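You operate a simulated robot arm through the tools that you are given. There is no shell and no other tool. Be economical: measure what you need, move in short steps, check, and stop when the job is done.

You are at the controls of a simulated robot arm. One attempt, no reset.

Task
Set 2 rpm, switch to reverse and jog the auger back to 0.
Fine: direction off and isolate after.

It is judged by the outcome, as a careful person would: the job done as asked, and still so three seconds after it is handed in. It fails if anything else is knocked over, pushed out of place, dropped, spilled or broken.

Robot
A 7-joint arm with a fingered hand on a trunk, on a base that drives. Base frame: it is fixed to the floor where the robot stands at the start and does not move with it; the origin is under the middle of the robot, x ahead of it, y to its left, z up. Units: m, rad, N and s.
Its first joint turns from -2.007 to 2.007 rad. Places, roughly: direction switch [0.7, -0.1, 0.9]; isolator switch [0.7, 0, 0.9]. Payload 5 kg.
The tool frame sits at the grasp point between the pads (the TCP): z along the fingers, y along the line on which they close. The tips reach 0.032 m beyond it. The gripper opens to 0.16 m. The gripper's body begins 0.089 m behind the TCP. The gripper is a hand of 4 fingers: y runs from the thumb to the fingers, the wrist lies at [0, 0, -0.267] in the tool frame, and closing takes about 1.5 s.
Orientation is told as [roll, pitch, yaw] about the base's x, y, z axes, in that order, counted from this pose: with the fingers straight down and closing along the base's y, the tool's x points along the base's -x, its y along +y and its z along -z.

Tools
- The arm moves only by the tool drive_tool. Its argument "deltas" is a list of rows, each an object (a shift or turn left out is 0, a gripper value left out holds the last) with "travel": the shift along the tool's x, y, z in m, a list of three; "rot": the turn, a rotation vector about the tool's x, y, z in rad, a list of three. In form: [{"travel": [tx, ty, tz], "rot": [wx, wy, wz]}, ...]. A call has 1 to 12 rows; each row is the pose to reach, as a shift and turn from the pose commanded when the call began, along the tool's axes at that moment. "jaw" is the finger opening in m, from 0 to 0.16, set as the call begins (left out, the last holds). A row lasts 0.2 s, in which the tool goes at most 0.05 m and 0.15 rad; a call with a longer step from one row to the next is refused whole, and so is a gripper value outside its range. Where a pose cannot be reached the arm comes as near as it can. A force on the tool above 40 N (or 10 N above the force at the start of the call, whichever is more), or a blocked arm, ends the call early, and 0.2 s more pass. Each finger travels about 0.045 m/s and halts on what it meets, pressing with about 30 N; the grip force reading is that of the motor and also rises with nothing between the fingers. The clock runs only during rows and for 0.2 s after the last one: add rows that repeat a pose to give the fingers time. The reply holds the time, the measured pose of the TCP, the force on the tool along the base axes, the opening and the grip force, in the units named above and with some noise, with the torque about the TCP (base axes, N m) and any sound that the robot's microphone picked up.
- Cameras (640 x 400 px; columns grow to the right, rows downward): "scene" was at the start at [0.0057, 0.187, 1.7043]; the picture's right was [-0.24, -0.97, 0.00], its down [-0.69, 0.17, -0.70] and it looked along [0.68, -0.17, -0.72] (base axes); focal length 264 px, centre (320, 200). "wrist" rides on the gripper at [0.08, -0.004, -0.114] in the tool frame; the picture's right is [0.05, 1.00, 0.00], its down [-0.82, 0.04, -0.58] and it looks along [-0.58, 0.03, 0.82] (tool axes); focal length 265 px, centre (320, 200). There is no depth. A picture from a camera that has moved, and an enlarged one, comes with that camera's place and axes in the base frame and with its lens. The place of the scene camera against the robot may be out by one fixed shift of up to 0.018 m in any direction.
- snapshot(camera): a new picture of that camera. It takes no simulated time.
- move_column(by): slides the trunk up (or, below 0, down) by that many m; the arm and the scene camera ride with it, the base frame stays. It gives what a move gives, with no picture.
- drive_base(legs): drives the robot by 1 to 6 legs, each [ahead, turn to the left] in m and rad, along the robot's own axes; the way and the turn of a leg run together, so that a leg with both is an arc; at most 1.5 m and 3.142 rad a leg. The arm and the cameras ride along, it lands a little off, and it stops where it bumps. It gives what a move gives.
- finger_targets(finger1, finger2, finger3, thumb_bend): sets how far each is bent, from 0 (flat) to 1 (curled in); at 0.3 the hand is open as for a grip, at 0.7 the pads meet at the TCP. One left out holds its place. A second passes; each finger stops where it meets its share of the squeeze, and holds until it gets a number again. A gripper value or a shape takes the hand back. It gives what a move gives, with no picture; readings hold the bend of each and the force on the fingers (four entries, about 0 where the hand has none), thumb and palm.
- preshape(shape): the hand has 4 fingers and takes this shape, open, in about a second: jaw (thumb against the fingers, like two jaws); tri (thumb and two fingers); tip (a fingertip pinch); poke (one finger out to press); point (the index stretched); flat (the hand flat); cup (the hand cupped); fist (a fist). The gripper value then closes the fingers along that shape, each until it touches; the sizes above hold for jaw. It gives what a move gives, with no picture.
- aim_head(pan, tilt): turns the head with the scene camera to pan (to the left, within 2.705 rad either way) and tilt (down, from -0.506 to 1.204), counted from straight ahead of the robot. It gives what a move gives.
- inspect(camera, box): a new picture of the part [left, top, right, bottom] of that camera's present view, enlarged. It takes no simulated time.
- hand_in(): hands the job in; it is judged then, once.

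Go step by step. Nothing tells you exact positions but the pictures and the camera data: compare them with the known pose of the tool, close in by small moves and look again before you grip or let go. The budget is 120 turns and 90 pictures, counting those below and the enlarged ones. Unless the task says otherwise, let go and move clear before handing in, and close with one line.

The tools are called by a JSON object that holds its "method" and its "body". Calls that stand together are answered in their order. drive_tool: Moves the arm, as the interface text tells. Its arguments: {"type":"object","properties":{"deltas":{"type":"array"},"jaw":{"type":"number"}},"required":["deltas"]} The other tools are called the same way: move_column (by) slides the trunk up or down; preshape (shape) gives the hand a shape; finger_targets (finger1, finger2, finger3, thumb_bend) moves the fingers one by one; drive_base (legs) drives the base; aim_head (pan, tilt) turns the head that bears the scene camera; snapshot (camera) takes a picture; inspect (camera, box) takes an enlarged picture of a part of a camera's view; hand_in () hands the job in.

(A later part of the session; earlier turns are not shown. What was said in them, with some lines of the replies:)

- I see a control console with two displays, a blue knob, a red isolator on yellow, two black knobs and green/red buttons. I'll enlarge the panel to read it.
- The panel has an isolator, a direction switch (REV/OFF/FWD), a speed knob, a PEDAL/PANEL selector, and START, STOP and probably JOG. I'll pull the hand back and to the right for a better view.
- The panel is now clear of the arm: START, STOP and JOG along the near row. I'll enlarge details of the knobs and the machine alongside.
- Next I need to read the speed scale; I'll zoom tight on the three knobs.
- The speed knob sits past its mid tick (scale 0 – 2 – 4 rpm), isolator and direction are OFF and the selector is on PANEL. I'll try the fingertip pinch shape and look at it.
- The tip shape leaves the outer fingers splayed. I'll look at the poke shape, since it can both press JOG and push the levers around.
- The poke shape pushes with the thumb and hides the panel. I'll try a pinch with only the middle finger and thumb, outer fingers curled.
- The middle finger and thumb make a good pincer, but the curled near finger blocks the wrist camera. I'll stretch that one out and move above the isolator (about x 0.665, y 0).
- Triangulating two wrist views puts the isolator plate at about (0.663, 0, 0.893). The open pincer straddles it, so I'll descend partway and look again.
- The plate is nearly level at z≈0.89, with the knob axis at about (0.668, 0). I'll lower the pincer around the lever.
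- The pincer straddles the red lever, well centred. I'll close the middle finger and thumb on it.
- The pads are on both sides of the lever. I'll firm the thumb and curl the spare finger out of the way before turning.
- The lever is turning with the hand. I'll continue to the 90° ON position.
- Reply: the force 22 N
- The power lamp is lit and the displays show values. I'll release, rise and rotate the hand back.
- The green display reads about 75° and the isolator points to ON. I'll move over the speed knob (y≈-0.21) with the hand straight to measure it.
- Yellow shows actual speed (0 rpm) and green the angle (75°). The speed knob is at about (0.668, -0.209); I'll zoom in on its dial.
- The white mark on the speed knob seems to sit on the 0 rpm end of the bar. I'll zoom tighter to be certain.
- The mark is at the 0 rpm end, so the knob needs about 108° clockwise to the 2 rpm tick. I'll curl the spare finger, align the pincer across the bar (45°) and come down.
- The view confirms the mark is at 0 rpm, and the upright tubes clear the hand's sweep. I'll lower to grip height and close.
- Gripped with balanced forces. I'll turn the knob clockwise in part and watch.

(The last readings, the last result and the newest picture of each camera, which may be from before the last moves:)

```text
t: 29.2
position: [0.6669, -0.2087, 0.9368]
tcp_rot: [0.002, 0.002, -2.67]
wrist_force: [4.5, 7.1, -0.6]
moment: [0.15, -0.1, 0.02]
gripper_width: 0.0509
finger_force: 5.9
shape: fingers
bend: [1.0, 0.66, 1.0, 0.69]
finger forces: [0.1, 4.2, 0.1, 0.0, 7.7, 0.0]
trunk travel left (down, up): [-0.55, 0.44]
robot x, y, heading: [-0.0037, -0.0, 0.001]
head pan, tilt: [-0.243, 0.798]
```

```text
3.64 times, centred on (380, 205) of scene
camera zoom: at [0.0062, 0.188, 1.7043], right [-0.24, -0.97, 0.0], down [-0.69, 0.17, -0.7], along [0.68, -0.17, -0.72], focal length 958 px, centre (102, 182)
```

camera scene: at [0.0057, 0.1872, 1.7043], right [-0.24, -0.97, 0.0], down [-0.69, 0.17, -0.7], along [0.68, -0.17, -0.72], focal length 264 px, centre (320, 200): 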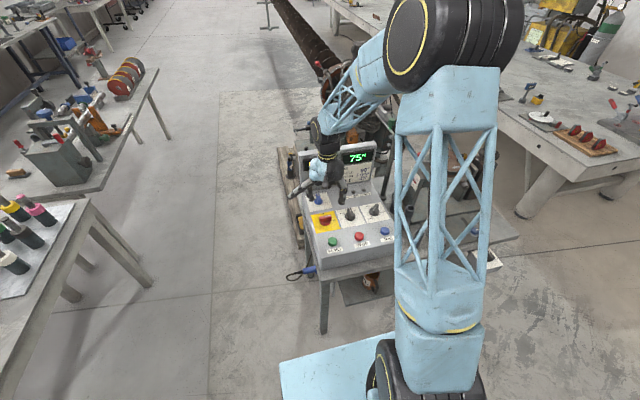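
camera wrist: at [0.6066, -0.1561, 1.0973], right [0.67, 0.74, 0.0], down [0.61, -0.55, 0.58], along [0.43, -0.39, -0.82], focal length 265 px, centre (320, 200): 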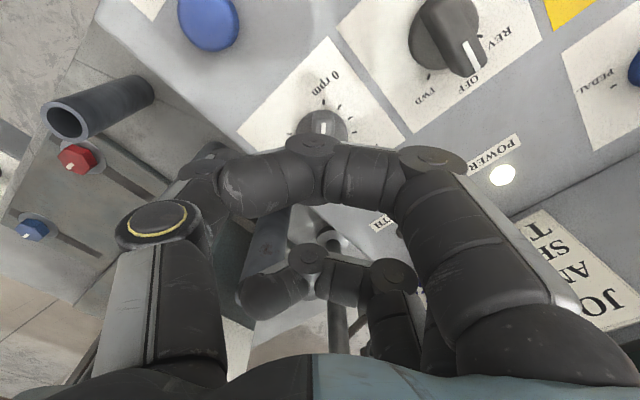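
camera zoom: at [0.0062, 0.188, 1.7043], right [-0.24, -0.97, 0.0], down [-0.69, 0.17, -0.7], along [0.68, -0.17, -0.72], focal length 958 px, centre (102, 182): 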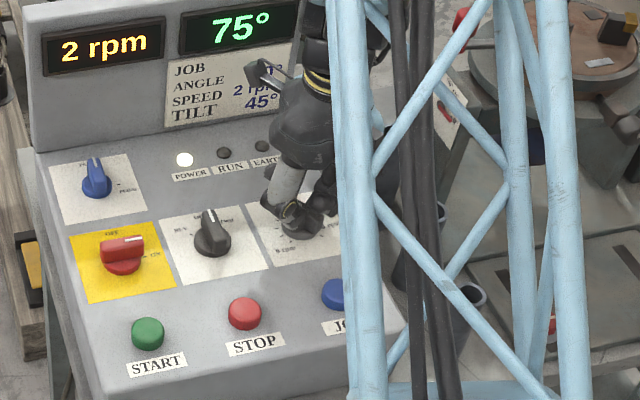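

The display now reads 2 rpm. I'll release, rise and rotate back.

{"method": "finger_targets", "body": {"finger2": 0.48, "thumb_bend": 0.48}}

{"method": "drive_tool", "body": {"deltas": [{"travel": [0, 0, -0.03]}, {"travel": [0, 0, -0.07]}, {"travel": [0, 0, -0.11]}, {"travel": [0, 0, -0.12], "rot": [0, 0, -0.14]}, {"travel": [0, 0, -0.12], "rot": [0, 0, -0.28]}, {"travel": [0, 0, -0.12], "rot": [0, 0, -0.42]}, {"travel": [0, 0, -0.12], "rot": [0, 0, -0.56]}, {"travel": [0, 0, -0.12], "rot": [0, 0, -0.7]}, {"travel": [0, 0, -0.12], "rot": [0, 0, -0.84]}, {"travel": [0, 0, -0.12], "rot": [0, 0, -0.98]}, {"travel": [0, 0, -0.12], "rot": [0, 0, -1.12]}, {"travel": [0, 0, -0.12], "rot": [0, 0, -1.26]}]}}

{"method": "drive_tool", "body": {"deltas": [{"rot": [0, 0, -0.14]}, {"rot": [0, 0, -0.28]}, {"rot": [0, 0, -0.42]}, {"rot": [0, 0, -0.56]}, {"rot": [0, 0, -0.7]}, {"rot": [0, 0, -0.84]}, {"rot": [0, 0, -0.98]}, {"rot": [0, 0, -1.12]}, {"rot": [0, 0, -1.26]}, {"rot": [0, 0, -1.41]}, {"rot": [0, 0, -1.41]}]}}

{"method": "finger_targets", "body": {"finger1": 0}}

{"method": "snapshot", "body": {"camera": "wrist"}}

{"method": "inspect", "body": {"camera": "scene", "box": [280, 130, 400, 260]}}

```text
t: 30.2
position: [0.6672, -0.2107, 0.9376]
tcp_rot: [0.001, -0.002, -2.672]
wrist_force: [-0.2, 0.3, 0.0]
moment: [0.02, -0.02, 0.03]
gripper_width: 0.0633
finger_force: 0.1
shape: fingers
bend: [1.0, 0.48, 1.0, 0.48]
finger forces: [0.0, 0.0, 0.0, 0.1, 0.0, 0.0]
trunk travel left (down, up): [-0.55, 0.44]
robot x, y, heading: [0.0025, 0.0039, -0.001]
head pan, tilt: [-0.243, 0.798]
```

```text
t: 32.8
position: [0.6667, -0.2108, 1.0575]
tcp_rot: [-0.001, -0.002, -1.407]
wrist_force: [0.4, -0.1, 0.1]
moment: [-0.03, 0.0, 0.01]
gripper_width: 0.0635
finger_force: 0.0
shape: fingers
bend: [1.0, 0.48, 1.0, 0.48]
finger forces: [0.1, 0.1, 0.0, 0.0, 0.0, 0.1]
trunk travel left (down, up): [-0.55, 0.44]
robot x, y, heading: [-0.0004, 0.0018, -0.0]
head pan, tilt: [-0.243, 0.798]
```

```text
t: 35.2
position: [0.6668, -0.2091, 1.0558]
tcp_rot: [-0.002, 0.001, 0.003]
wrist_force: [-0.7, 0.0, 0.2]
moment: [-0.01, 0.0, -0.01]
gripper_width: 0.063
finger_force: 0.2
shape: fingers
bend: [1.0, 0.48, 1.0, 0.48]
finger forces: [0.1, 0.1, 0.1, 0.1, 0.0, 0.1]
trunk travel left (down, up): [-0.55, 0.44]
robot x, y, heading: [0.0024, 0.0, 0.002]
head pan, tilt: [-0.243, 0.798]
```

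```text
t: 36.2
position: [0.6682, -0.209, 1.0567]
tcp_rot: [0.0, 0.0, -0.001]
wrist_force: [-0.1, -0.3, 0.4]
moment: [0.01, -0.01, 0.03]
gripper_width: 0.1713
finger_force: 0.0
shape: fingers
bend: [0.0, 0.48, 1.0, 0.48]
finger forces: [0.1, 0.0, 0.0, 0.0, 0.1, 0.0]
trunk travel left (down, up): [-0.55, 0.44]
robot x, y, heading: [-0.0019, -0.0, -0.003]
head pan, tilt: [-0.243, 0.798]
```

```text
51 pictures are left
camera wrist: at [0.5854, -0.2146, 1.171], right [-0.05, 1.0, 0.0], down [0.82, 0.04, 0.58], along [0.58, 0.03, -0.82], focal length 265 px, centre (320, 200)
```

wrist: 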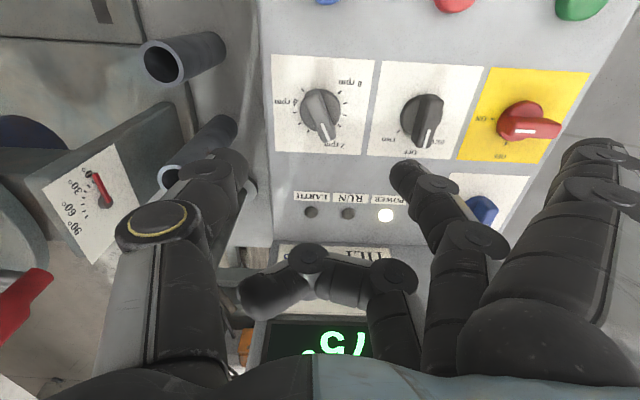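

```text
3.08 times, centred on (340, 195) of scene
camera zoom: at [0.0057, 0.1872, 1.7043], right [-0.24, -0.97, 0.0], down [-0.69, 0.17, -0.7], along [0.68, -0.17, -0.72], focal length 811 px, centre (258, 215)
```

zoom: 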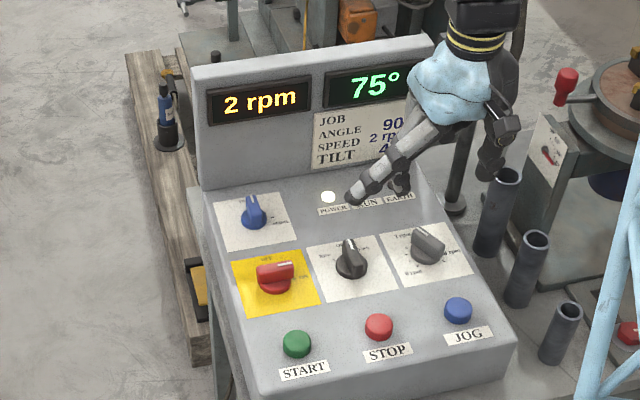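

Speed is set; next the direction switch at about (0.668, -0.104). I'll curl the spare finger, move over, descend and grip.

{"method": "finger_targets", "body": {"finger1": 1}}

{"method": "drive_tool", "body": {"deltas": [{"travel": [0, 0.045, 0]}, {"travel": [0, 0.09, 0]}, {"travel": [0, 0.105, 0.03]}, {"travel": [0, 0.105, 0.06]}, {"travel": [0, 0.105, 0.09]}, {"travel": [0, 0.105, 0.108]}, {"travel": [0, 0.105, 0.12]}, {"travel": [0, 0.105, 0.12]}]}}

{"method": "finger_targets", "body": {"finger2": 0.7, "thumb_bend": 0.72}}

{"method": "inspect", "body": {"camera": "scene", "box": [280, 130, 400, 260]}}

```text
t: 37.2
position: [0.6668, -0.2107, 1.056]
tcp_rot: [0.001, 0.001, -0.001]
wrist_force: [-0.1, 0.8, -1.1]
moment: [0.01, 0.0, -0.02]
gripper_width: 0.0633
finger_force: 0.1
shape: fingers
bend: [1.0, 0.48, 1.0, 0.48]
finger forces: [0.0, 0.0, 0.1, 0.1, 0.0, 0.0]
trunk travel left (down, up): [-0.55, 0.44]
robot x, y, heading: [0.0034, 0.0019, -0.001]
head pan, tilt: [-0.243, 0.798]
```

```text
t: 39.0
position: [0.6678, -0.1044, 0.936]
tcp_rot: [-0.002, 0.0, 0.0]
wrist_force: [0.0, 0.1, -0.4]
moment: [0.03, 0.0, 0.02]
gripper_width: 0.0634
finger_force: 0.1
shape: fingers
bend: [1.0, 0.48, 1.0, 0.48]
finger forces: [0.0, 0.0, 0.0, 0.0, 0.1, 0.0]
trunk travel left (down, up): [-0.55, 0.44]
robot x, y, heading: [0.0039, -0.0001, -0.002]
head pan, tilt: [-0.243, 0.798]
```

```text
t: 40.0
position: [0.668, -0.1035, 0.9368]
tcp_rot: [0.002, 0.001, 0.0]
wrist_force: [-0.4, -3.2, -4.0]
moment: [0.0, -0.03, -0.02]
gripper_width: 0.0511
finger_force: 5.7
shape: fingers
bend: [1.0, 0.67, 1.0, 0.69]
finger forces: [0.1, 3.8, 0.0, 0.0, 7.4, 0.0]
trunk travel left (down, up): [-0.55, 0.44]
robot x, y, heading: [0.0005, 0.0022, 0.001]
head pan, tilt: [-0.243, 0.798]
```

```text
3.08 times, centred on (340, 195) of scene
camera zoom: at [0.006, 0.1869, 1.7044], right [-0.24, -0.97, 0.0], down [-0.69, 0.17, -0.7], along [0.68, -0.17, -0.72], focal length 811 px, centre (258, 215)
```

zoom: 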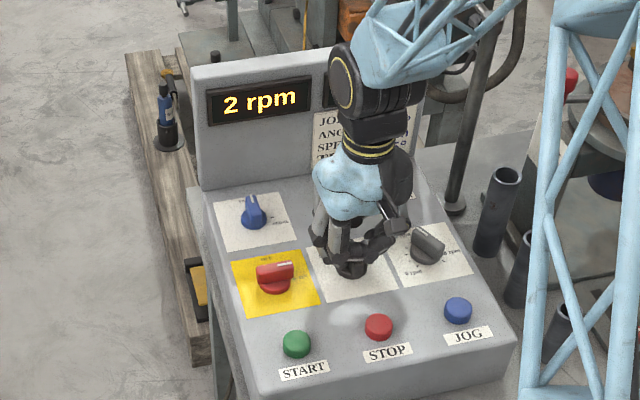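

Gripped on the direction lever. REV is counter-clockwise by about 45°.

{"method": "drive_tool", "body": {"deltas": [{"rot": [0, 0, -0.13]}, {"rot": [0, 0, -0.26]}, {"rot": [0, 0, -0.39]}, {"rot": [0, 0, -0.52]}, {"rot": [0, 0, -0.65]}, {"rot": [0, 0, -0.79]}, {"rot": [0, 0, -0.82]}, {"rot": [0, 0, -0.82]}]}}

{"method": "finger_targets", "body": {"finger2": 0.48, "thumb_bend": 0.48}}

{"method": "drive_tool", "body": {"deltas": [{"travel": [0, 0, -0.03]}, {"travel": [0, 0, -0.07]}, {"travel": [0, 0, -0.11]}, {"travel": [0, 0, -0.12], "rot": [0, 0, 0.14]}, {"travel": [0, 0, -0.12], "rot": [0, 0, 0.28]}, {"travel": [0, 0, -0.12], "rot": [0, 0, 0.42]}, {"travel": [0, 0, -0.12], "rot": [0, 0, 0.56]}, {"travel": [0, 0, -0.12], "rot": [0, 0, 0.7]}, {"travel": [0, 0, -0.12], "rot": [0, 0, 0.82]}, {"travel": [0, 0, -0.12], "rot": [0, 0, 0.82]}]}}

{"method": "inspect", "body": {"camera": "scene", "box": [280, 130, 400, 260]}}

{"method": "snapshot", "body": {"camera": "wrist"}}

```text
t: 41.8
position: [0.6678, -0.1057, 0.9364]
tcp_rot: [0.0, 0.001, 0.819]
wrist_force: [2.9, -9.4, -3.1]
moment: [-0.18, -0.03, -0.06]
gripper_width: 0.0512
finger_force: 6.7
shape: fingers
bend: [1.0, 0.67, 1.0, 0.69]
finger forces: [0.0, 2.3, 0.0, 0.0, 10.5, 0.1]
trunk travel left (down, up): [-0.55, 0.44]
robot x, y, heading: [-0.001, 0.0016, 0.006]
head pan, tilt: [-0.243, 0.798]
```

```text
t: 42.8
position: [0.667, -0.1047, 0.9361]
tcp_rot: [0.001, 0.001, 0.822]
wrist_force: [-0.7, -0.3, -0.2]
moment: [0.02, 0.02, 0.01]
gripper_width: 0.063
finger_force: 0.1
shape: fingers
bend: [1.0, 0.48, 1.0, 0.48]
finger forces: [0.1, 0.1, 0.0, 0.0, 0.1, 0.0]
trunk travel left (down, up): [-0.55, 0.44]
robot x, y, heading: [0.001, 0.0004, -0.001]
head pan, tilt: [-0.243, 0.798]
```

```text
t: 45.0
position: [0.6681, -0.1054, 1.0573]
tcp_rot: [-0.001, 0.0, -0.001]
wrist_force: [0.3, -0.4, -0.4]
moment: [0.03, 0.01, 0.03]
gripper_width: 0.0634
finger_force: 0.1
shape: fingers
bend: [1.0, 0.48, 1.0, 0.48]
finger forces: [0.0, 0.0, 0.0, 0.1, 0.1, 0.0]
trunk travel left (down, up): [-0.55, 0.44]
robot x, y, heading: [-0.0002, 0.0008, 0.001]
head pan, tilt: [-0.243, 0.798]
```

```text
3.08 times, centred on (340, 195) of scene
camera zoom: at [0.0057, 0.1872, 1.7043], right [-0.24, -0.97, 0.0], down [-0.69, 0.17, -0.7], along [0.68, -0.17, -0.72], focal length 811 px, centre (258, 215)
```

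zoom: 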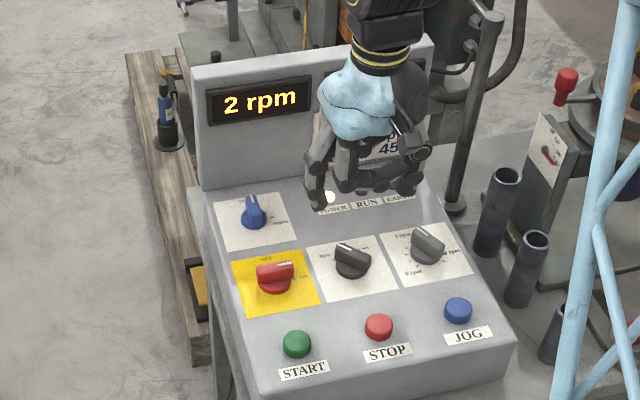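

```text
47 pictures are left
camera wrist: at [0.5853, -0.1093, 1.1708], right [-0.05, 1.0, 0.0], down [0.82, 0.04, 0.58], along [0.58, 0.03, -0.82], focal length 265 px, centre (320, 200)
```

wrist: 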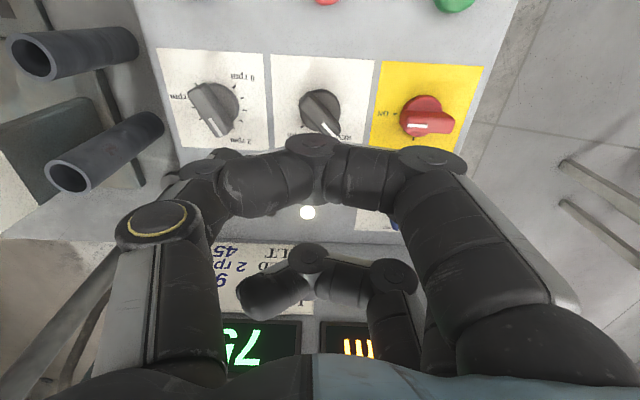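

Direction is on REV. Next I'll close the pincer into a solid tip and move over JOG, estimated at (0.566, -0.213).

{"method": "finger_targets", "body": {"finger1": 1, "finger2": 0.72, "finger3": 1, "thumb_bend": 0.72}}

{"method": "drive_tool", "body": {"deltas": [{"travel": [0.03, -0.03, 0]}, {"travel": [0.06, -0.06, 0]}, {"travel": [0.08, -0.09, 0.01]}, {"travel": [0.102, -0.108, 0.03]}, {"travel": [0.102, -0.108, 0.045]}, {"travel": [0.102, -0.108, 0.045]}]}}

{"method": "snapshot", "body": {"camera": "wrist"}}

{"method": "snapshot", "body": {"camera": "scene"}}

```text
t: 46.0
position: [0.6675, -0.1048, 1.057]
tcp_rot: [0.0, 0.002, 0.002]
wrist_force: [0.0, -0.3, 0.5]
moment: [0.0, -0.04, 0.04]
gripper_width: 0.0501
finger_force: 0.1
shape: fingers
bend: [1.0, 0.71, 1.0, 0.71]
finger forces: [0.1, 0.1, 0.1, 0.0, 0.0, 0.0]
trunk travel left (down, up): [-0.55, 0.44]
robot x, y, heading: [-0.0008, 0.0029, -0.003]
head pan, tilt: [-0.243, 0.798]
```

```text
t: 47.4
position: [0.5647, -0.2134, 1.0124]
tcp_rot: [0.001, -0.001, -0.001]
wrist_force: [-0.1, 0.9, -0.8]
moment: [-0.01, -0.02, 0.04]
gripper_width: 0.05
finger_force: 0.1
shape: fingers
bend: [1.0, 0.71, 1.0, 0.71]
finger forces: [0.1, 0.1, 0.0, 0.0, 0.1, 0.0]
trunk travel left (down, up): [-0.55, 0.44]
robot x, y, heading: [-0.002, -0.0011, 0.004]
head pan, tilt: [-0.243, 0.798]
```

```text
46 pictures are left
camera wrist: at [0.4832, -0.2173, 1.126], right [-0.05, 1.0, 0.0], down [0.82, 0.04, 0.58], along [0.58, 0.03, -0.82], focal length 265 px, centre (320, 200)
```

wrist: 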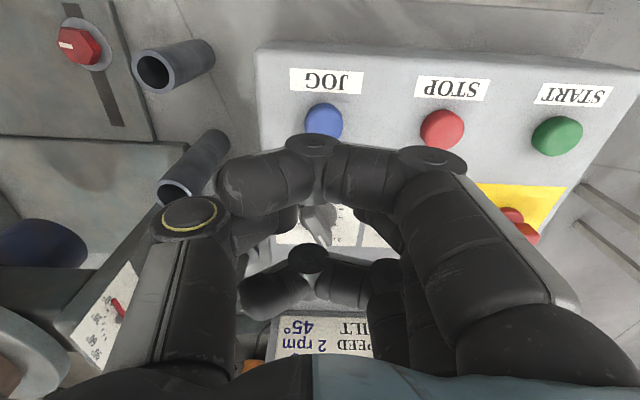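

```text
45 pictures are left
camera scene: at [0.0058, 0.1871, 1.7044], right [-0.24, -0.97, 0.0], down [-0.69, 0.17, -0.7], along [0.68, -0.17, -0.72], focal length 264 px, centre (320, 200)
```

scene: 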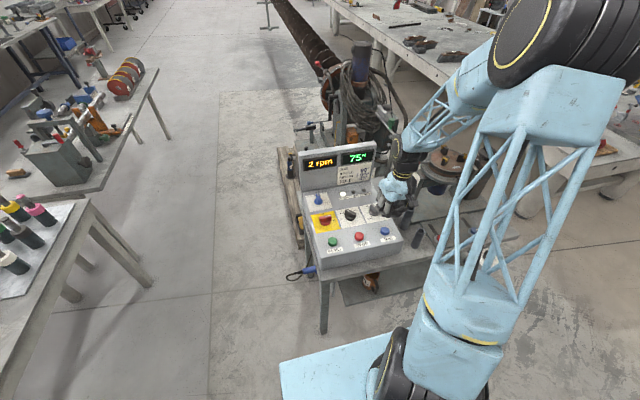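

The displays stay visible with the hand over JOG. I'll lower the tip near the button and check alignment.

{"method": "drive_tool", "body": {"deltas": [{"travel": [0.001, 0.002, 0.03]}, {"travel": [0.001, 0.002, 0.055]}, {"travel": [0.001, 0.002, 0.068]}, {"travel": [0.001, 0.002, 0.068]}]}}

{"method": "inspect", "body": {"camera": "scene", "box": [330, 140, 450, 260]}}

{"method": "inspect", "body": {"camera": "wrist", "box": [220, 100, 420, 240]}}

```text
t: 48.4
position: [0.5643, -0.2111, 0.9436]
tcp_rot: [0.0, 0.0, 0.001]
wrist_force: [-0.5, -0.2, 0.9]
moment: [0.01, 0.03, -0.01]
gripper_width: 0.0503
finger_force: 0.1
shape: fingers
bend: [1.0, 0.71, 1.0, 0.71]
finger forces: [0.0, 0.0, 0.0, 0.0, 0.0, 0.1]
trunk travel left (down, up): [-0.55, 0.44]
robot x, y, heading: [-0.0044, 0.0005, 0.0]
head pan, tilt: [-0.243, 0.798]
```

```text
3.33 times, centred on (390, 200) of scene
camera zoom: at [0.0057, 0.1871, 1.7044], right [-0.24, -0.97, 0.0], down [-0.69, 0.17, -0.7], along [0.68, -0.17, -0.72], focal length 878 px, centre (87, 200)
```

zoom: 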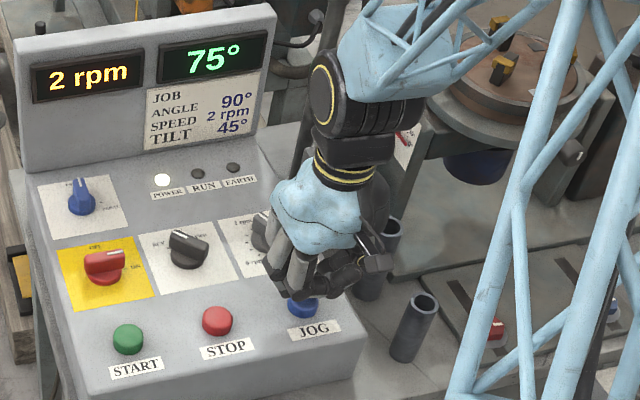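

```text
2.86 times, centred on (320, 170) of wrist
camera zoom: at [0.4826, -0.2153, 1.0575], right [-0.05, 1.0, 0.0], down [0.82, 0.04, 0.58], along [0.58, 0.03, -0.82], focal length 758 px, centre (320, 286)
```

zoom: 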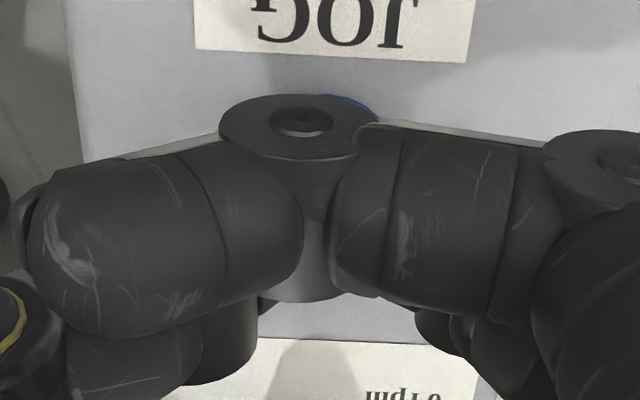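

The tip is right over JOG. I'll press down in small increments; time only runs during rows, so I can watch the display closely.

{"method": "drive_tool", "body": {"deltas": [{"travel": [0, 0, 0.008]}, {"travel": [0, 0, 0.016]}, {"travel": [0, 0, 0.022]}, {"travel": [0, 0, 0.028]}]}}

{"method": "inspect", "body": {"camera": "scene", "box": [330, 140, 450, 260]}}

```text
t: 49.3
position: [0.5651, -0.2136, 0.9276]
tcp_rot: [-0.007, -0.01, 0.0]
wrist_force: [-2.4, -0.6, 32.0]
moment: [0.35, 0.46, 0.0]
gripper_width: 0.0478
finger_force: 10.8
shape: fingers
bend: [1.0, 0.73, 1.0, 0.74]
finger forces: [0.0, 0.0, 0.1, 0.1, 21.3, 0.1]
trunk travel left (down, up): [-0.55, 0.44]
robot x, y, heading: [-0.0007, 0.0003, 0.002]
head pan, tilt: [-0.243, 0.798]
heard: click
stopped in row 4: the force on the tool passed its limit at 44 N (the readings are from after the stop); the commanded pose is now the measured one
```

```text
3.33 times, centred on (390, 200) of scene
camera zoom: at [0.0021, 0.1883, 1.7051], right [-0.24, -0.97, 0.0], down [-0.69, 0.17, -0.7], along [0.68, -0.17, -0.71], focal length 878 px, centre (87, 200)
```

zoom: 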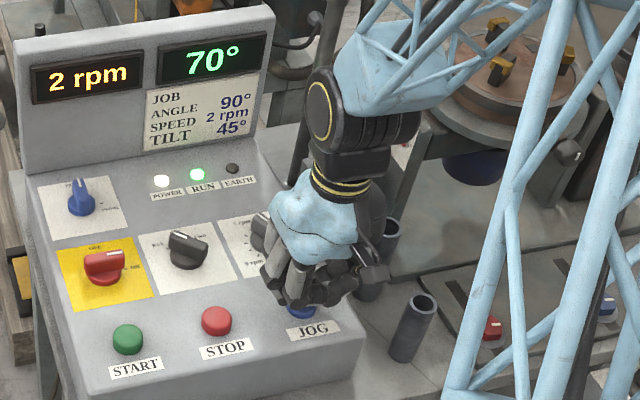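

It clicked, RUN is lit and the angle is falling (70°). I'll hold for about 2.6 s and re-check.

{"method": "drive_tool", "body": {"deltas": [{"travel": [0, 0, 0]}, {"travel": [0, 0, 0]}, {"travel": [0, 0, 0]}, {"travel": [0, 0, 0]}, {"travel": [0, 0, 0]}, {"travel": [0, 0, 0]}, {"travel": [0, 0, 0]}, {"travel": [0, 0, 0]}, {"travel": [0, 0, 0]}, {"travel": [0, 0, 0]}, {"travel": [0, 0, 0]}, {"travel": [0, 0, 0]}]}}

{"method": "inspect", "body": {"camera": "scene", "box": [330, 140, 450, 260]}}

```text
t: 50.1
position: [0.5665, -0.2139, 0.9251]
tcp_rot: [-0.006, -0.01, -0.002]
wrist_force: [-6.4, -1.0, 33.2]
moment: [-0.13, 0.3, -0.03]
gripper_width: 0.0483
finger_force: 14.0
shape: fingers
bend: [1.0, 0.73, 1.0, 0.73]
finger forces: [0.1, 0.0, 0.0, 0.0, 29.0, 0.0]
trunk travel left (down, up): [-0.55, 0.44]
robot x, y, heading: [0.0001, 0.0027, 0.0]
head pan, tilt: [-0.243, 0.798]
stopped in row 4: the force on the tool passed its limit at 41 N (the readings are from after the stop); the commanded pose is now the measured one
```

```text
3.33 times, centred on (390, 200) of scene
camera zoom: at [0.0031, 0.188, 1.7042], right [-0.24, -0.97, 0.0], down [-0.69, 0.17, -0.7], along [0.68, -0.17, -0.71], focal length 878 px, centre (87, 200)
```

zoom: 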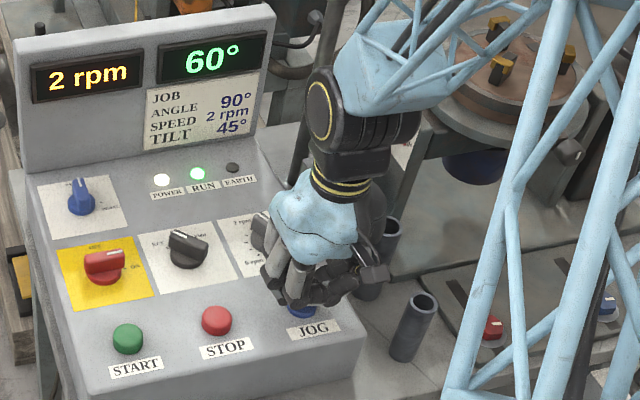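

The rate matches 12°/s. I'll ease off about 3 mm while keeping it pressed.

{"method": "drive_tool", "body": {"deltas": [{"travel": [0, 0, -0.003]}, {"travel": [0, 0, -0.003]}, {"travel": [0, 0, -0.003]}, {"travel": [0, 0, -0.003]}, {"travel": [0, 0, -0.003]}]}}

{"method": "inspect", "body": {"camera": "scene", "box": [330, 140, 450, 260]}}

```text
t: 51.3
position: [0.5655, -0.2116, 0.9271]
tcp_rot: [-0.005, -0.01, -0.002]
wrist_force: [-0.6, -1.9, 23.5]
moment: [-0.13, 0.13, -0.02]
gripper_width: 0.0488
finger_force: 11.8
shape: fingers
bend: [1.0, 0.73, 1.0, 0.73]
finger forces: [0.0, 0.0, 0.1, 0.0, 23.9, 0.0]
trunk travel left (down, up): [-0.55, 0.44]
robot x, y, heading: [-0.002, 0.0011, 0.001]
head pan, tilt: [-0.243, 0.798]
```

```text
3.33 times, centred on (390, 200) of scene
camera zoom: at [0.0043, 0.1875, 1.7044], right [-0.24, -0.97, 0.0], down [-0.69, 0.17, -0.7], along [0.68, -0.17, -0.71], focal length 878 px, centre (87, 200)
```

zoom: 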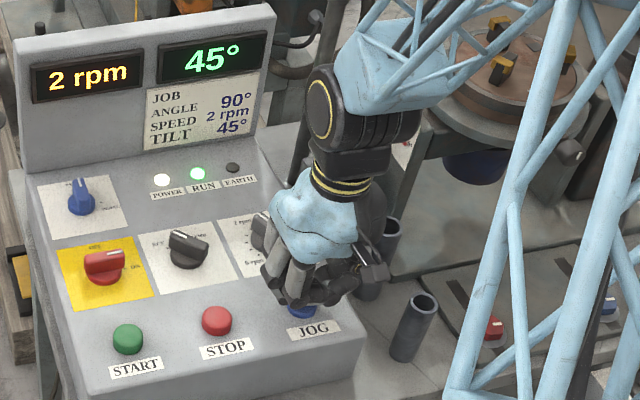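

Now 45°. I'll hold one short interval to see the display resolution.

{"method": "drive_tool", "body": {"deltas": [{"travel": [0, 0, 0]}, {"travel": [0, 0, 0]}]}}

{"method": "inspect", "body": {"camera": "scene", "box": [330, 140, 450, 260]}}

```text
t: 51.9
position: [0.5666, -0.2131, 0.9276]
tcp_rot: [-0.004, -0.006, -0.002]
wrist_force: [0.0, -0.7, 24.3]
moment: [-0.13, 0.11, -0.01]
gripper_width: 0.0487
finger_force: 12.0
shape: fingers
bend: [1.0, 0.73, 1.0, 0.73]
finger forces: [0.0, 0.0, 0.0, 0.0, 24.0, 0.0]
trunk travel left (down, up): [-0.55, 0.44]
robot x, y, heading: [0.0044, 0.0007, 0.003]
head pan, tilt: [-0.243, 0.798]
```

```text
3.33 times, centred on (390, 200) of scene
camera zoom: at [0.0044, 0.1875, 1.7044], right [-0.24, -0.97, 0.0], down [-0.69, 0.17, -0.7], along [0.68, -0.17, -0.71], focal length 878 px, centre (87, 200)
```

zoom: 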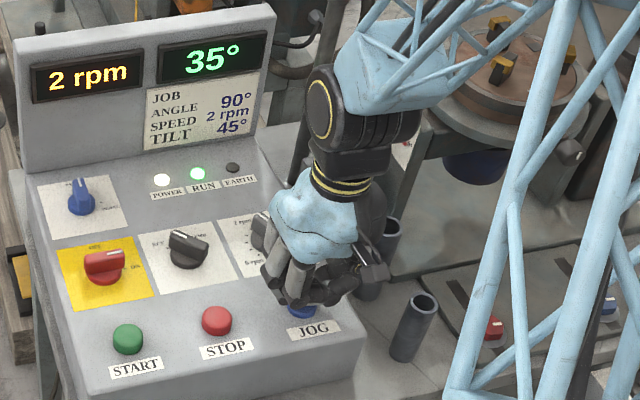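

The display steps by 5°; the data fit about 37° actual at this time. I'll hold 2.0 s more, expecting about 13°.

{"method": "drive_tool", "body": {"deltas": [{"travel": [0, 0, 0]}, {"travel": [0, 0, 0]}, {"travel": [0, 0, 0]}, {"travel": [0, 0, 0]}, {"travel": [0, 0, 0]}, {"travel": [0, 0, 0]}, {"travel": [0, 0, 0]}, {"travel": [0, 0, 0]}, {"travel": [0, 0, 0]}]}}

{"method": "inspect", "body": {"camera": "scene", "box": [330, 140, 450, 260]}}

```text
t: 53.9
position: [0.5667, -0.2122, 0.9272]
tcp_rot: [-0.006, -0.008, -0.003]
wrist_force: [0.8, -0.9, 24.3]
moment: [-0.13, -0.05, -0.02]
gripper_width: 0.049
finger_force: 11.4
shape: fingers
bend: [1.0, 0.73, 1.0, 0.73]
finger forces: [0.0, 0.0, 0.0, 0.0, 23.4, 0.0]
trunk travel left (down, up): [-0.55, 0.44]
robot x, y, heading: [0.0004, 0.0003, -0.004]
head pan, tilt: [-0.243, 0.798]
```

```text
3.33 times, centred on (390, 200) of scene
camera zoom: at [0.0044, 0.1875, 1.7044], right [-0.24, -0.97, 0.0], down [-0.69, 0.17, -0.7], along [0.68, -0.17, -0.71], focal length 878 px, centre (87, 200)
```

zoom: 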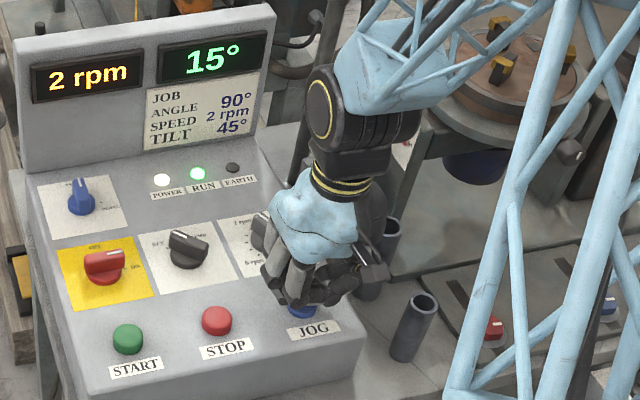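

Reading 15°, consistent with about 13° actual, so about 1.08 s remains. I'll hold 5 rows and then lift quickly.

{"method": "drive_tool", "body": {"deltas": [{"travel": [0, 0, 0]}, {"travel": [0, 0, 0]}, {"travel": [0, 0, 0]}, {"travel": [0, 0, 0]}, {"travel": [0, 0, 0]}, {"travel": [0, 0, -0.048]}, {"travel": [0, 0, -0.08]}]}}

{"method": "inspect", "body": {"camera": "scene", "box": [330, 140, 450, 260]}}

```text
t: 55.5
position: [0.5676, -0.2135, 1.0064]
tcp_rot: [-0.004, -0.003, -0.001]
wrist_force: [-0.1, -0.1, 0.1]
moment: [-0.02, -0.02, -0.04]
gripper_width: 0.0499
finger_force: 0.1
shape: fingers
bend: [1.0, 0.71, 1.0, 0.72]
finger forces: [0.0, 0.1, 0.0, 0.0, 0.1, 0.0]
trunk travel left (down, up): [-0.55, 0.44]
robot x, y, heading: [0.0006, 0.0035, 0.001]
head pan, tilt: [-0.243, 0.798]
```

```text
3.33 times, centred on (390, 200) of scene
camera zoom: at [0.0053, 0.1872, 1.7041], right [-0.24, -0.97, 0.0], down [-0.69, 0.17, -0.7], along [0.68, -0.17, -0.71], focal length 878 px, centre (87, 200)
```

zoom: 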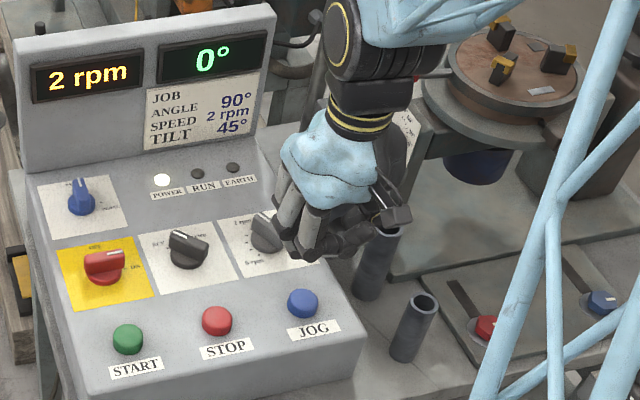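

The display shows 0° and RUN is off. Now the direction switch back to OFF: I'll open the pincer and align it with the REV lever.

{"method": "finger_targets", "body": {"finger1": 1, "finger2": 0.48, "finger3": 1, "thumb_bend": 0.48}}

{"method": "drive_tool", "body": {"deltas": [{"travel": [0, 0, -0.04]}, {"travel": [-0.03, 0.03, -0.05], "rot": [0, 0, -0.13]}, {"travel": [-0.06, 0.06, -0.05], "rot": [0, 0, -0.26]}, {"travel": [-0.085, 0.09, -0.05], "rot": [0, 0, -0.39]}, {"travel": [-0.1, 0.1095, -0.05], "rot": [0, 0, -0.52]}, {"travel": [-0.1, 0.1095, -0.05], "rot": [0, 0, -0.65]}, {"travel": [-0.1, 0.1095, -0.05], "rot": [0, 0, -0.785]}, {"travel": [-0.1, 0.1095, -0.01], "rot": [0, 0, -0.785]}, {"travel": [-0.1, 0.1095, 0.02], "rot": [0, 0, -0.785]}, {"travel": [-0.1, 0.1095, 0.02], "rot": [0, 0, -0.785]}]}}

{"method": "inspect", "body": {"camera": "scene", "box": [280, 130, 400, 260]}}

```text
t: 56.5
position: [0.5676, -0.2132, 1.0079]
tcp_rot: [-0.006, -0.008, -0.002]
wrist_force: [0.7, -0.4, 0.1]
moment: [0.03, -0.01, 0.0]
gripper_width: 0.0634
finger_force: 0.0
shape: fingers
bend: [1.0, 0.48, 1.0, 0.48]
finger forces: [0.1, 0.0, 0.1, 0.0, 0.0, 0.0]
trunk travel left (down, up): [-0.55, 0.44]
robot x, y, heading: [0.0014, -0.0014, -0.003]
head pan, tilt: [-0.243, 0.798]
```

```text
t: 58.7
position: [0.6657, -0.1029, 0.9863]
tcp_rot: [-0.008, -0.001, 0.784]
wrist_force: [-0.7, -0.3, -0.5]
moment: [0.0, 0.0, -0.02]
gripper_width: 0.0634
finger_force: 0.1
shape: fingers
bend: [1.0, 0.48, 1.0, 0.48]
finger forces: [0.0, 0.0, 0.0, 0.0, 0.0, 0.1]
trunk travel left (down, up): [-0.55, 0.44]
robot x, y, heading: [0.0004, 0.0009, 0.004]
head pan, tilt: [-0.243, 0.798]
```

```text
3.08 times, centred on (340, 195) of scene
camera zoom: at [0.0057, 0.1872, 1.7044], right [-0.24, -0.97, 0.0], down [-0.69, 0.17, -0.7], along [0.68, -0.17, -0.71], focal length 811 px, centre (258, 215)
```

zoom: 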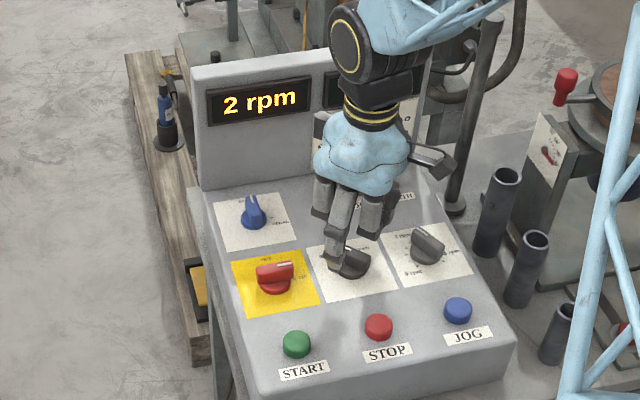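

Aligned over the lever. I'll lower, grip, turn back 45° to OFF.

{"method": "drive_tool", "body": {"deltas": [{"travel": [-0.0015, -0.0015, 0.02]}, {"travel": [-0.0015, -0.0015, 0.038]}, {"travel": [-0.0015, -0.0015, 0.05]}, {"travel": [-0.0015, -0.0015, 0.05]}]}}

{"method": "finger_targets", "body": {"finger2": 0.7, "thumb_bend": 0.72}}

{"method": "drive_tool", "body": {"deltas": [{"rot": [0, 0, 0.13]}, {"rot": [0, 0, 0.26]}, {"rot": [0, 0, 0.39]}, {"rot": [0, 0, 0.52]}, {"rot": [0, 0, 0.65]}, {"rot": [0, 0, 0.785]}, {"rot": [0, 0, 0.785]}]}}

{"method": "finger_targets", "body": {"finger2": 0.48, "thumb_bend": 0.48}}

{"method": "drive_tool", "body": {"deltas": [{"travel": [0, 0, -0.03]}, {"travel": [0, 0, -0.07]}, {"travel": [0, 0, -0.11]}, {"travel": [0, 0, -0.12]}]}}

{"method": "inspect", "body": {"camera": "scene", "box": [280, 130, 400, 260]}}

{"method": "snapshot", "body": {"camera": "wrist"}}

```text
t: 59.7
position: [0.6694, -0.1025, 0.9359]
tcp_rot: [-0.008, -0.001, 0.784]
wrist_force: [-0.9, 0.3, -0.6]
moment: [-0.02, -0.02, 0.0]
gripper_width: 0.0633
finger_force: 0.1
shape: fingers
bend: [1.0, 0.48, 1.0, 0.48]
finger forces: [0.0, 0.0, 0.0, 0.1, 0.1, 0.1]
trunk travel left (down, up): [-0.55, 0.44]
robot x, y, heading: [0.0012, 0.0014, 0.0]
head pan, tilt: [-0.243, 0.798]
```

```text
t: 60.7
position: [0.6693, -0.1039, 0.9373]
tcp_rot: [-0.007, -0.001, 0.782]
wrist_force: [3.5, -4.0, -4.3]
moment: [-0.05, -0.03, 0.0]
gripper_width: 0.0512
finger_force: 5.7
shape: fingers
bend: [1.0, 0.67, 1.0, 0.68]
finger forces: [0.0, 3.3, 0.1, 0.1, 8.7, 0.0]
trunk travel left (down, up): [-0.55, 0.44]
robot x, y, heading: [-0.0002, 0.0016, 0.004]
head pan, tilt: [-0.243, 0.798]
```

```text
t: 62.3
position: [0.6693, -0.1036, 0.9376]
tcp_rot: [-0.003, -0.007, -0.004]
wrist_force: [3.1, -4.4, -3.6]
moment: [-0.09, -0.07, 0.01]
gripper_width: 0.0514
finger_force: 5.9
shape: fingers
bend: [1.0, 0.67, 1.0, 0.68]
finger forces: [0.1, 3.2, 0.0, 0.0, 8.2, 0.0]
trunk travel left (down, up): [-0.55, 0.44]
robot x, y, heading: [-0.0049, 0.003, 0.004]
head pan, tilt: [-0.243, 0.798]
```

```text
t: 63.3
position: [0.6691, -0.1052, 0.9374]
tcp_rot: [-0.006, -0.009, -0.002]
wrist_force: [1.3, 0.2, 0.2]
moment: [0.03, -0.01, -0.02]
gripper_width: 0.0632
finger_force: 0.0
shape: fingers
bend: [1.0, 0.48, 1.0, 0.48]
finger forces: [0.0, 0.1, 0.1, 0.1, 0.0, 0.1]
trunk travel left (down, up): [-0.55, 0.44]
robot x, y, heading: [0.0011, 0.002, 0.001]
head pan, tilt: [-0.243, 0.798]
```

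```text
t: 64.3
position: [0.6682, -0.1019, 1.0577]
tcp_rot: [-0.004, -0.009, -0.002]
wrist_force: [0.3, -0.4, 0.0]
moment: [-0.02, -0.04, 0.03]
gripper_width: 0.0632
finger_force: 0.1
shape: fingers
bend: [1.0, 0.48, 1.0, 0.48]
finger forces: [0.1, 0.0, 0.0, 0.0, 0.1, 0.1]
trunk travel left (down, up): [-0.55, 0.44]
robot x, y, heading: [-0.0026, 0.0022, -0.007]
head pan, tilt: [-0.243, 0.798]
```

```text
3.08 times, centred on (340, 195) of scene
camera zoom: at [0.0055, 0.1871, 1.7043], right [-0.24, -0.97, 0.0], down [-0.69, 0.17, -0.7], along [0.68, -0.17, -0.71], focal length 811 px, centre (258, 215)
```

zoom: 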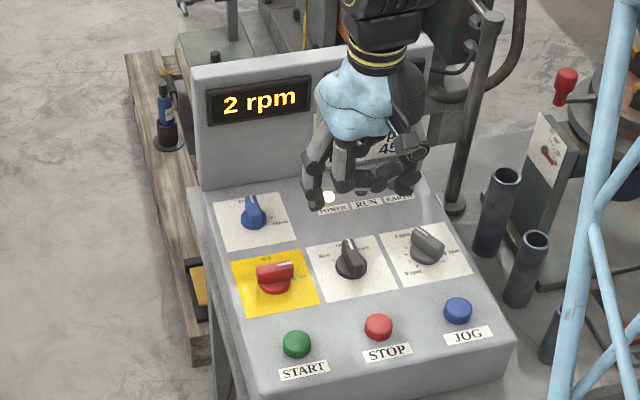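

```text
34 pictures are left
camera wrist: at [0.5851, -0.1063, 1.1711], right [-0.05, 1.0, 0.0], down [0.81, 0.04, 0.58], along [0.58, 0.03, -0.81], focal length 265 px, centre (320, 200)
```

wrist: 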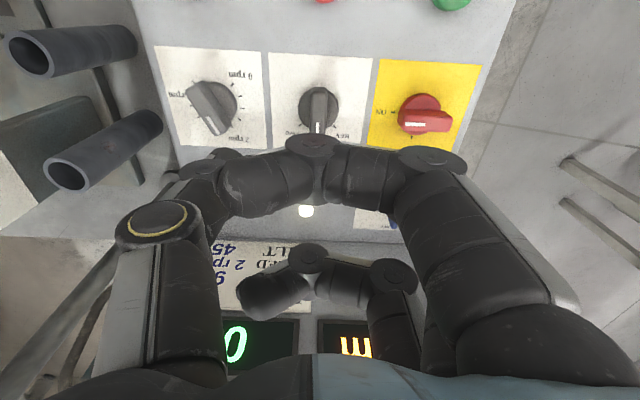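

Direction is OFF and the angle still 0. Finally the isolator: moving over it with the hand turned 90°.

{"method": "drive_tool", "body": {"deltas": [{"travel": [0, 0.035, 0], "rot": [0, 0, 0.14]}, {"travel": [0, 0.07, 0], "rot": [0, 0, 0.28]}, {"travel": [0, 0.102, 0], "rot": [0, 0, 0.42]}, {"travel": [0, 0.102, 0], "rot": [0, 0, 0.56]}, {"travel": [0, 0.102, 0], "rot": [0, 0, 0.7]}, {"travel": [0, 0.102, 0], "rot": [0, 0, 0.84]}, {"travel": [0, 0.102, 0], "rot": [0, 0, 0.98]}, {"travel": [0, 0.102, 0], "rot": [0, 0, 1.12]}, {"travel": [0, 0.102, 0.02], "rot": [0, 0, 1.26]}, {"travel": [0, 0.102, 0.04], "rot": [0, 0, 1.4]}, {"travel": [0, 0.102, 0.06], "rot": [0, 0, 1.54]}, {"travel": [0, 0.102, 0.07], "rot": [0, 0, 1.58]}]}}

{"method": "inspect", "body": {"camera": "scene", "box": [280, 130, 400, 260]}}

```text
t: 66.9
position: [0.6682, -0.0002, 0.9865]
tcp_rot: [0.006, -0.005, -1.582]
wrist_force: [0.8, -0.6, -0.5]
moment: [0.01, 0.0, -0.03]
gripper_width: 0.0634
finger_force: 0.2
shape: fingers
bend: [1.0, 0.48, 1.0, 0.48]
finger forces: [0.0, 0.0, 0.0, 0.0, 0.0, 0.1]
trunk travel left (down, up): [-0.55, 0.44]
robot x, y, heading: [0.0007, 0.0019, 0.005]
head pan, tilt: [-0.243, 0.798]
```

```text
3.08 times, centred on (340, 195) of scene
camera zoom: at [0.0061, 0.1873, 1.7043], right [-0.24, -0.97, 0.0], down [-0.69, 0.17, -0.7], along [0.68, -0.17, -0.72], focal length 811 px, centre (258, 215)
```

zoom: 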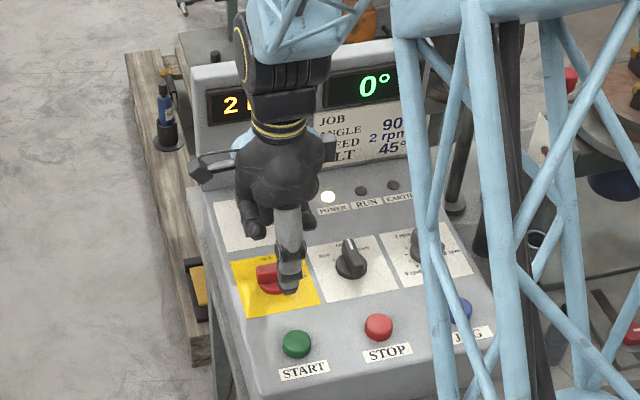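

Thumb and finger straddle the lever. I'll descend and grip.

{"method": "drive_tool", "body": {"deltas": [{"travel": [0, 0, 0.02]}, {"travel": [0, 0, 0.038]}, {"travel": [0, 0, 0.051]}, {"travel": [0, 0, 0.051]}]}}

{"method": "finger_targets", "body": {"finger2": 0.7, "thumb_bend": 0.72}}

{"method": "drive_tool", "body": {"deltas": [{"rot": [0, 0, -0.14]}, {"rot": [0, 0, -0.28]}, {"rot": [0, 0, -0.42]}, {"rot": [0, 0, -0.56]}, {"rot": [0, 0, -0.7]}, {"rot": [0, 0, -0.84]}, {"rot": [0, 0, -0.98]}, {"rot": [0, 0, -1.12]}, {"rot": [0, 0, -1.26]}, {"rot": [0, 0, -1.4]}, {"rot": [0, 0, -1.54]}, {"rot": [0, 0, -1.62]}]}}

{"method": "inspect", "body": {"camera": "scene", "box": [280, 130, 400, 260]}}

```text
t: 67.9
position: [0.6703, -0.0009, 0.9338]
tcp_rot: [0.007, -0.005, -1.582]
wrist_force: [0.2, -0.5, 0.0]
moment: [-0.01, 0.0, 0.0]
gripper_width: 0.0633
finger_force: 0.0
shape: fingers
bend: [1.0, 0.48, 1.0, 0.48]
finger forces: [0.0, 0.1, 0.0, 0.0, 0.0, 0.1]
trunk travel left (down, up): [-0.55, 0.44]
robot x, y, heading: [-0.0002, -0.0014, -0.0]
head pan, tilt: [-0.243, 0.798]
```

```text
t: 68.9
position: [0.6698, -0.0015, 0.9339]
tcp_rot: [0.007, -0.005, -1.582]
wrist_force: [-1.8, -1.3, -0.9]
moment: [0.03, -0.15, 0.0]
gripper_width: 0.0514
finger_force: 6.4
shape: fingers
bend: [1.0, 0.65, 1.0, 0.69]
finger forces: [0.1, 6.5, 0.0, 0.0, 6.7, 0.1]
trunk travel left (down, up): [-0.55, 0.44]
robot x, y, heading: [-0.0008, 0.0002, -0.007]
head pan, tilt: [-0.243, 0.798]
```

```text
t: 71.5
position: [0.6692, -0.0029, 0.9355]
tcp_rot: [-0.007, -0.007, 0.041]
wrist_force: [5.0, -0.9, 1.8]
moment: [0.09, -0.13, -0.04]
gripper_width: 0.0507
finger_force: 7.2
shape: fingers
bend: [1.0, 0.65, 1.0, 0.69]
finger forces: [0.1, 6.8, 0.0, 0.1, 7.9, 0.0]
trunk travel left (down, up): [-0.55, 0.44]
robot x, y, heading: [0.0011, -0.0004, -0.001]
head pan, tilt: [-0.243, 0.798]
```

```text
3.08 times, centred on (340, 195) of scene
camera zoom: at [0.0061, 0.187, 1.7044], right [-0.24, -0.97, 0.0], down [-0.69, 0.17, -0.7], along [0.68, -0.17, -0.72], focal length 811 px, centre (258, 215)
```

zoom: 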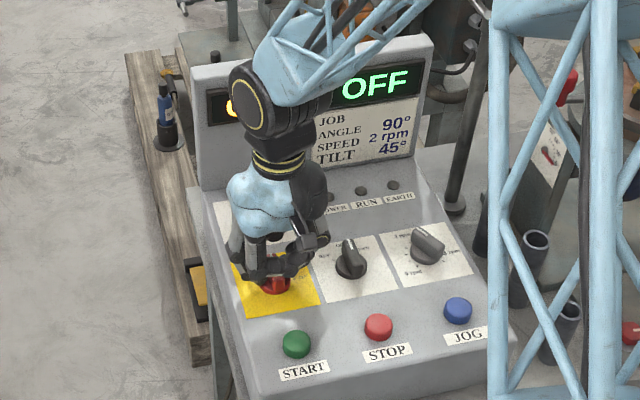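

The display shows OFF, so the isolator is off. I'll release, rise and back clear.

{"method": "finger_targets", "body": {"finger2": 0.48, "thumb_bend": 0.48}}

{"method": "drive_tool", "body": {"deltas": [{"travel": [0, 0, -0.03]}, {"travel": [0, 0, -0.07]}, {"travel": [0, 0, -0.11]}, {"travel": [0.02, 0, -0.15]}, {"travel": [0.05, 0.02, -0.18]}, {"travel": [0.05, 0.06, -0.2]}, {"travel": [0.05, 0.1, -0.2]}, {"travel": [0.05, 0.12, -0.2]}]}}

{"method": "snapshot", "body": {"camera": "scene"}}

{"method": "inspect", "body": {"camera": "scene", "box": [280, 130, 400, 260]}}

```text
t: 72.5
position: [0.6687, -0.0015, 0.9358]
tcp_rot: [-0.007, -0.008, 0.038]
wrist_force: [-0.5, -0.6, 0.1]
moment: [0.0, 0.0, 0.0]
gripper_width: 0.0631
finger_force: 0.2
shape: fingers
bend: [1.0, 0.48, 1.0, 0.48]
finger forces: [0.1, 0.0, 0.0, 0.0, 0.0, 0.0]
trunk travel left (down, up): [-0.55, 0.44]
robot x, y, heading: [-0.0023, -0.0004, 0.0]
head pan, tilt: [-0.243, 0.798]
```

```text
t: 74.3
position: [0.6132, 0.118, 1.1331]
tcp_rot: [-0.006, -0.005, 0.038]
wrist_force: [-0.1, 0.2, -1.4]
moment: [0.0, -0.02, -0.01]
gripper_width: 0.0638
finger_force: 0.0
shape: fingers
bend: [1.0, 0.48, 1.0, 0.48]
finger forces: [0.0, 0.1, 0.0, 0.1, 0.0, 0.1]
trunk travel left (down, up): [-0.55, 0.44]
robot x, y, heading: [0.0007, 0.0008, 0.002]
head pan, tilt: [-0.243, 0.798]
```

```text
31 pictures are left
camera scene: at [0.0057, 0.1876, 1.7043], right [-0.24, -0.97, 0.0], down [-0.69, 0.17, -0.7], along [0.68, -0.17, -0.71], focal length 264 px, centre (320, 200)
```

scene: 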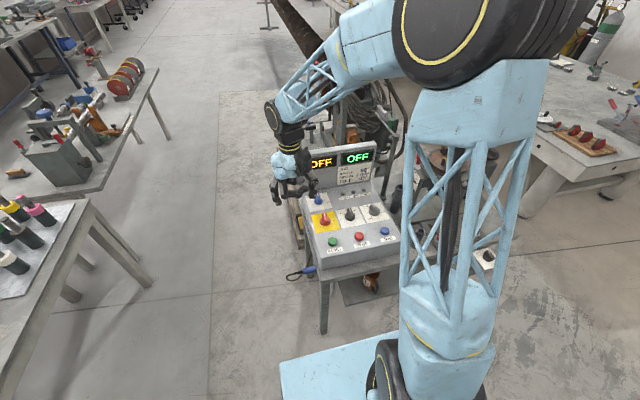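

```text
3.08 times, centred on (340, 195) of scene
camera zoom: at [0.0057, 0.1876, 1.7043], right [-0.24, -0.97, 0.0], down [-0.69, 0.17, -0.7], along [0.68, -0.17, -0.71], focal length 811 px, centre (258, 215)
```

zoom: 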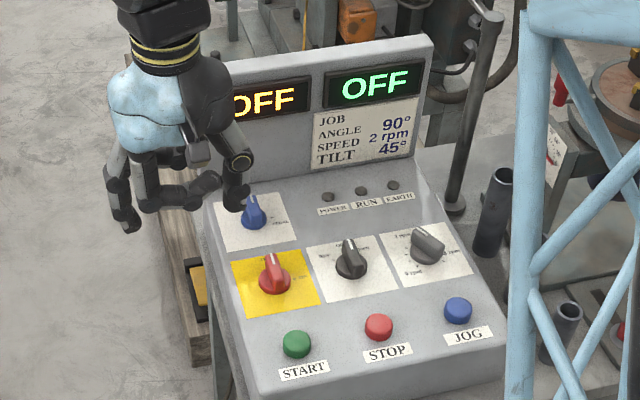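

The isolator and direction switch are OFF, speed stays at 2 rpm, and the hand is clear, so I'm handing it in.

{"method": "hand_in", "body": {}}

```text
The job is handed in.
```

The auger is jogged back to 0° in reverse at 2 rpm, direction is off and the isolator is off; the angle display reads in 5° steps, so 0° is good to about ±2.5°.
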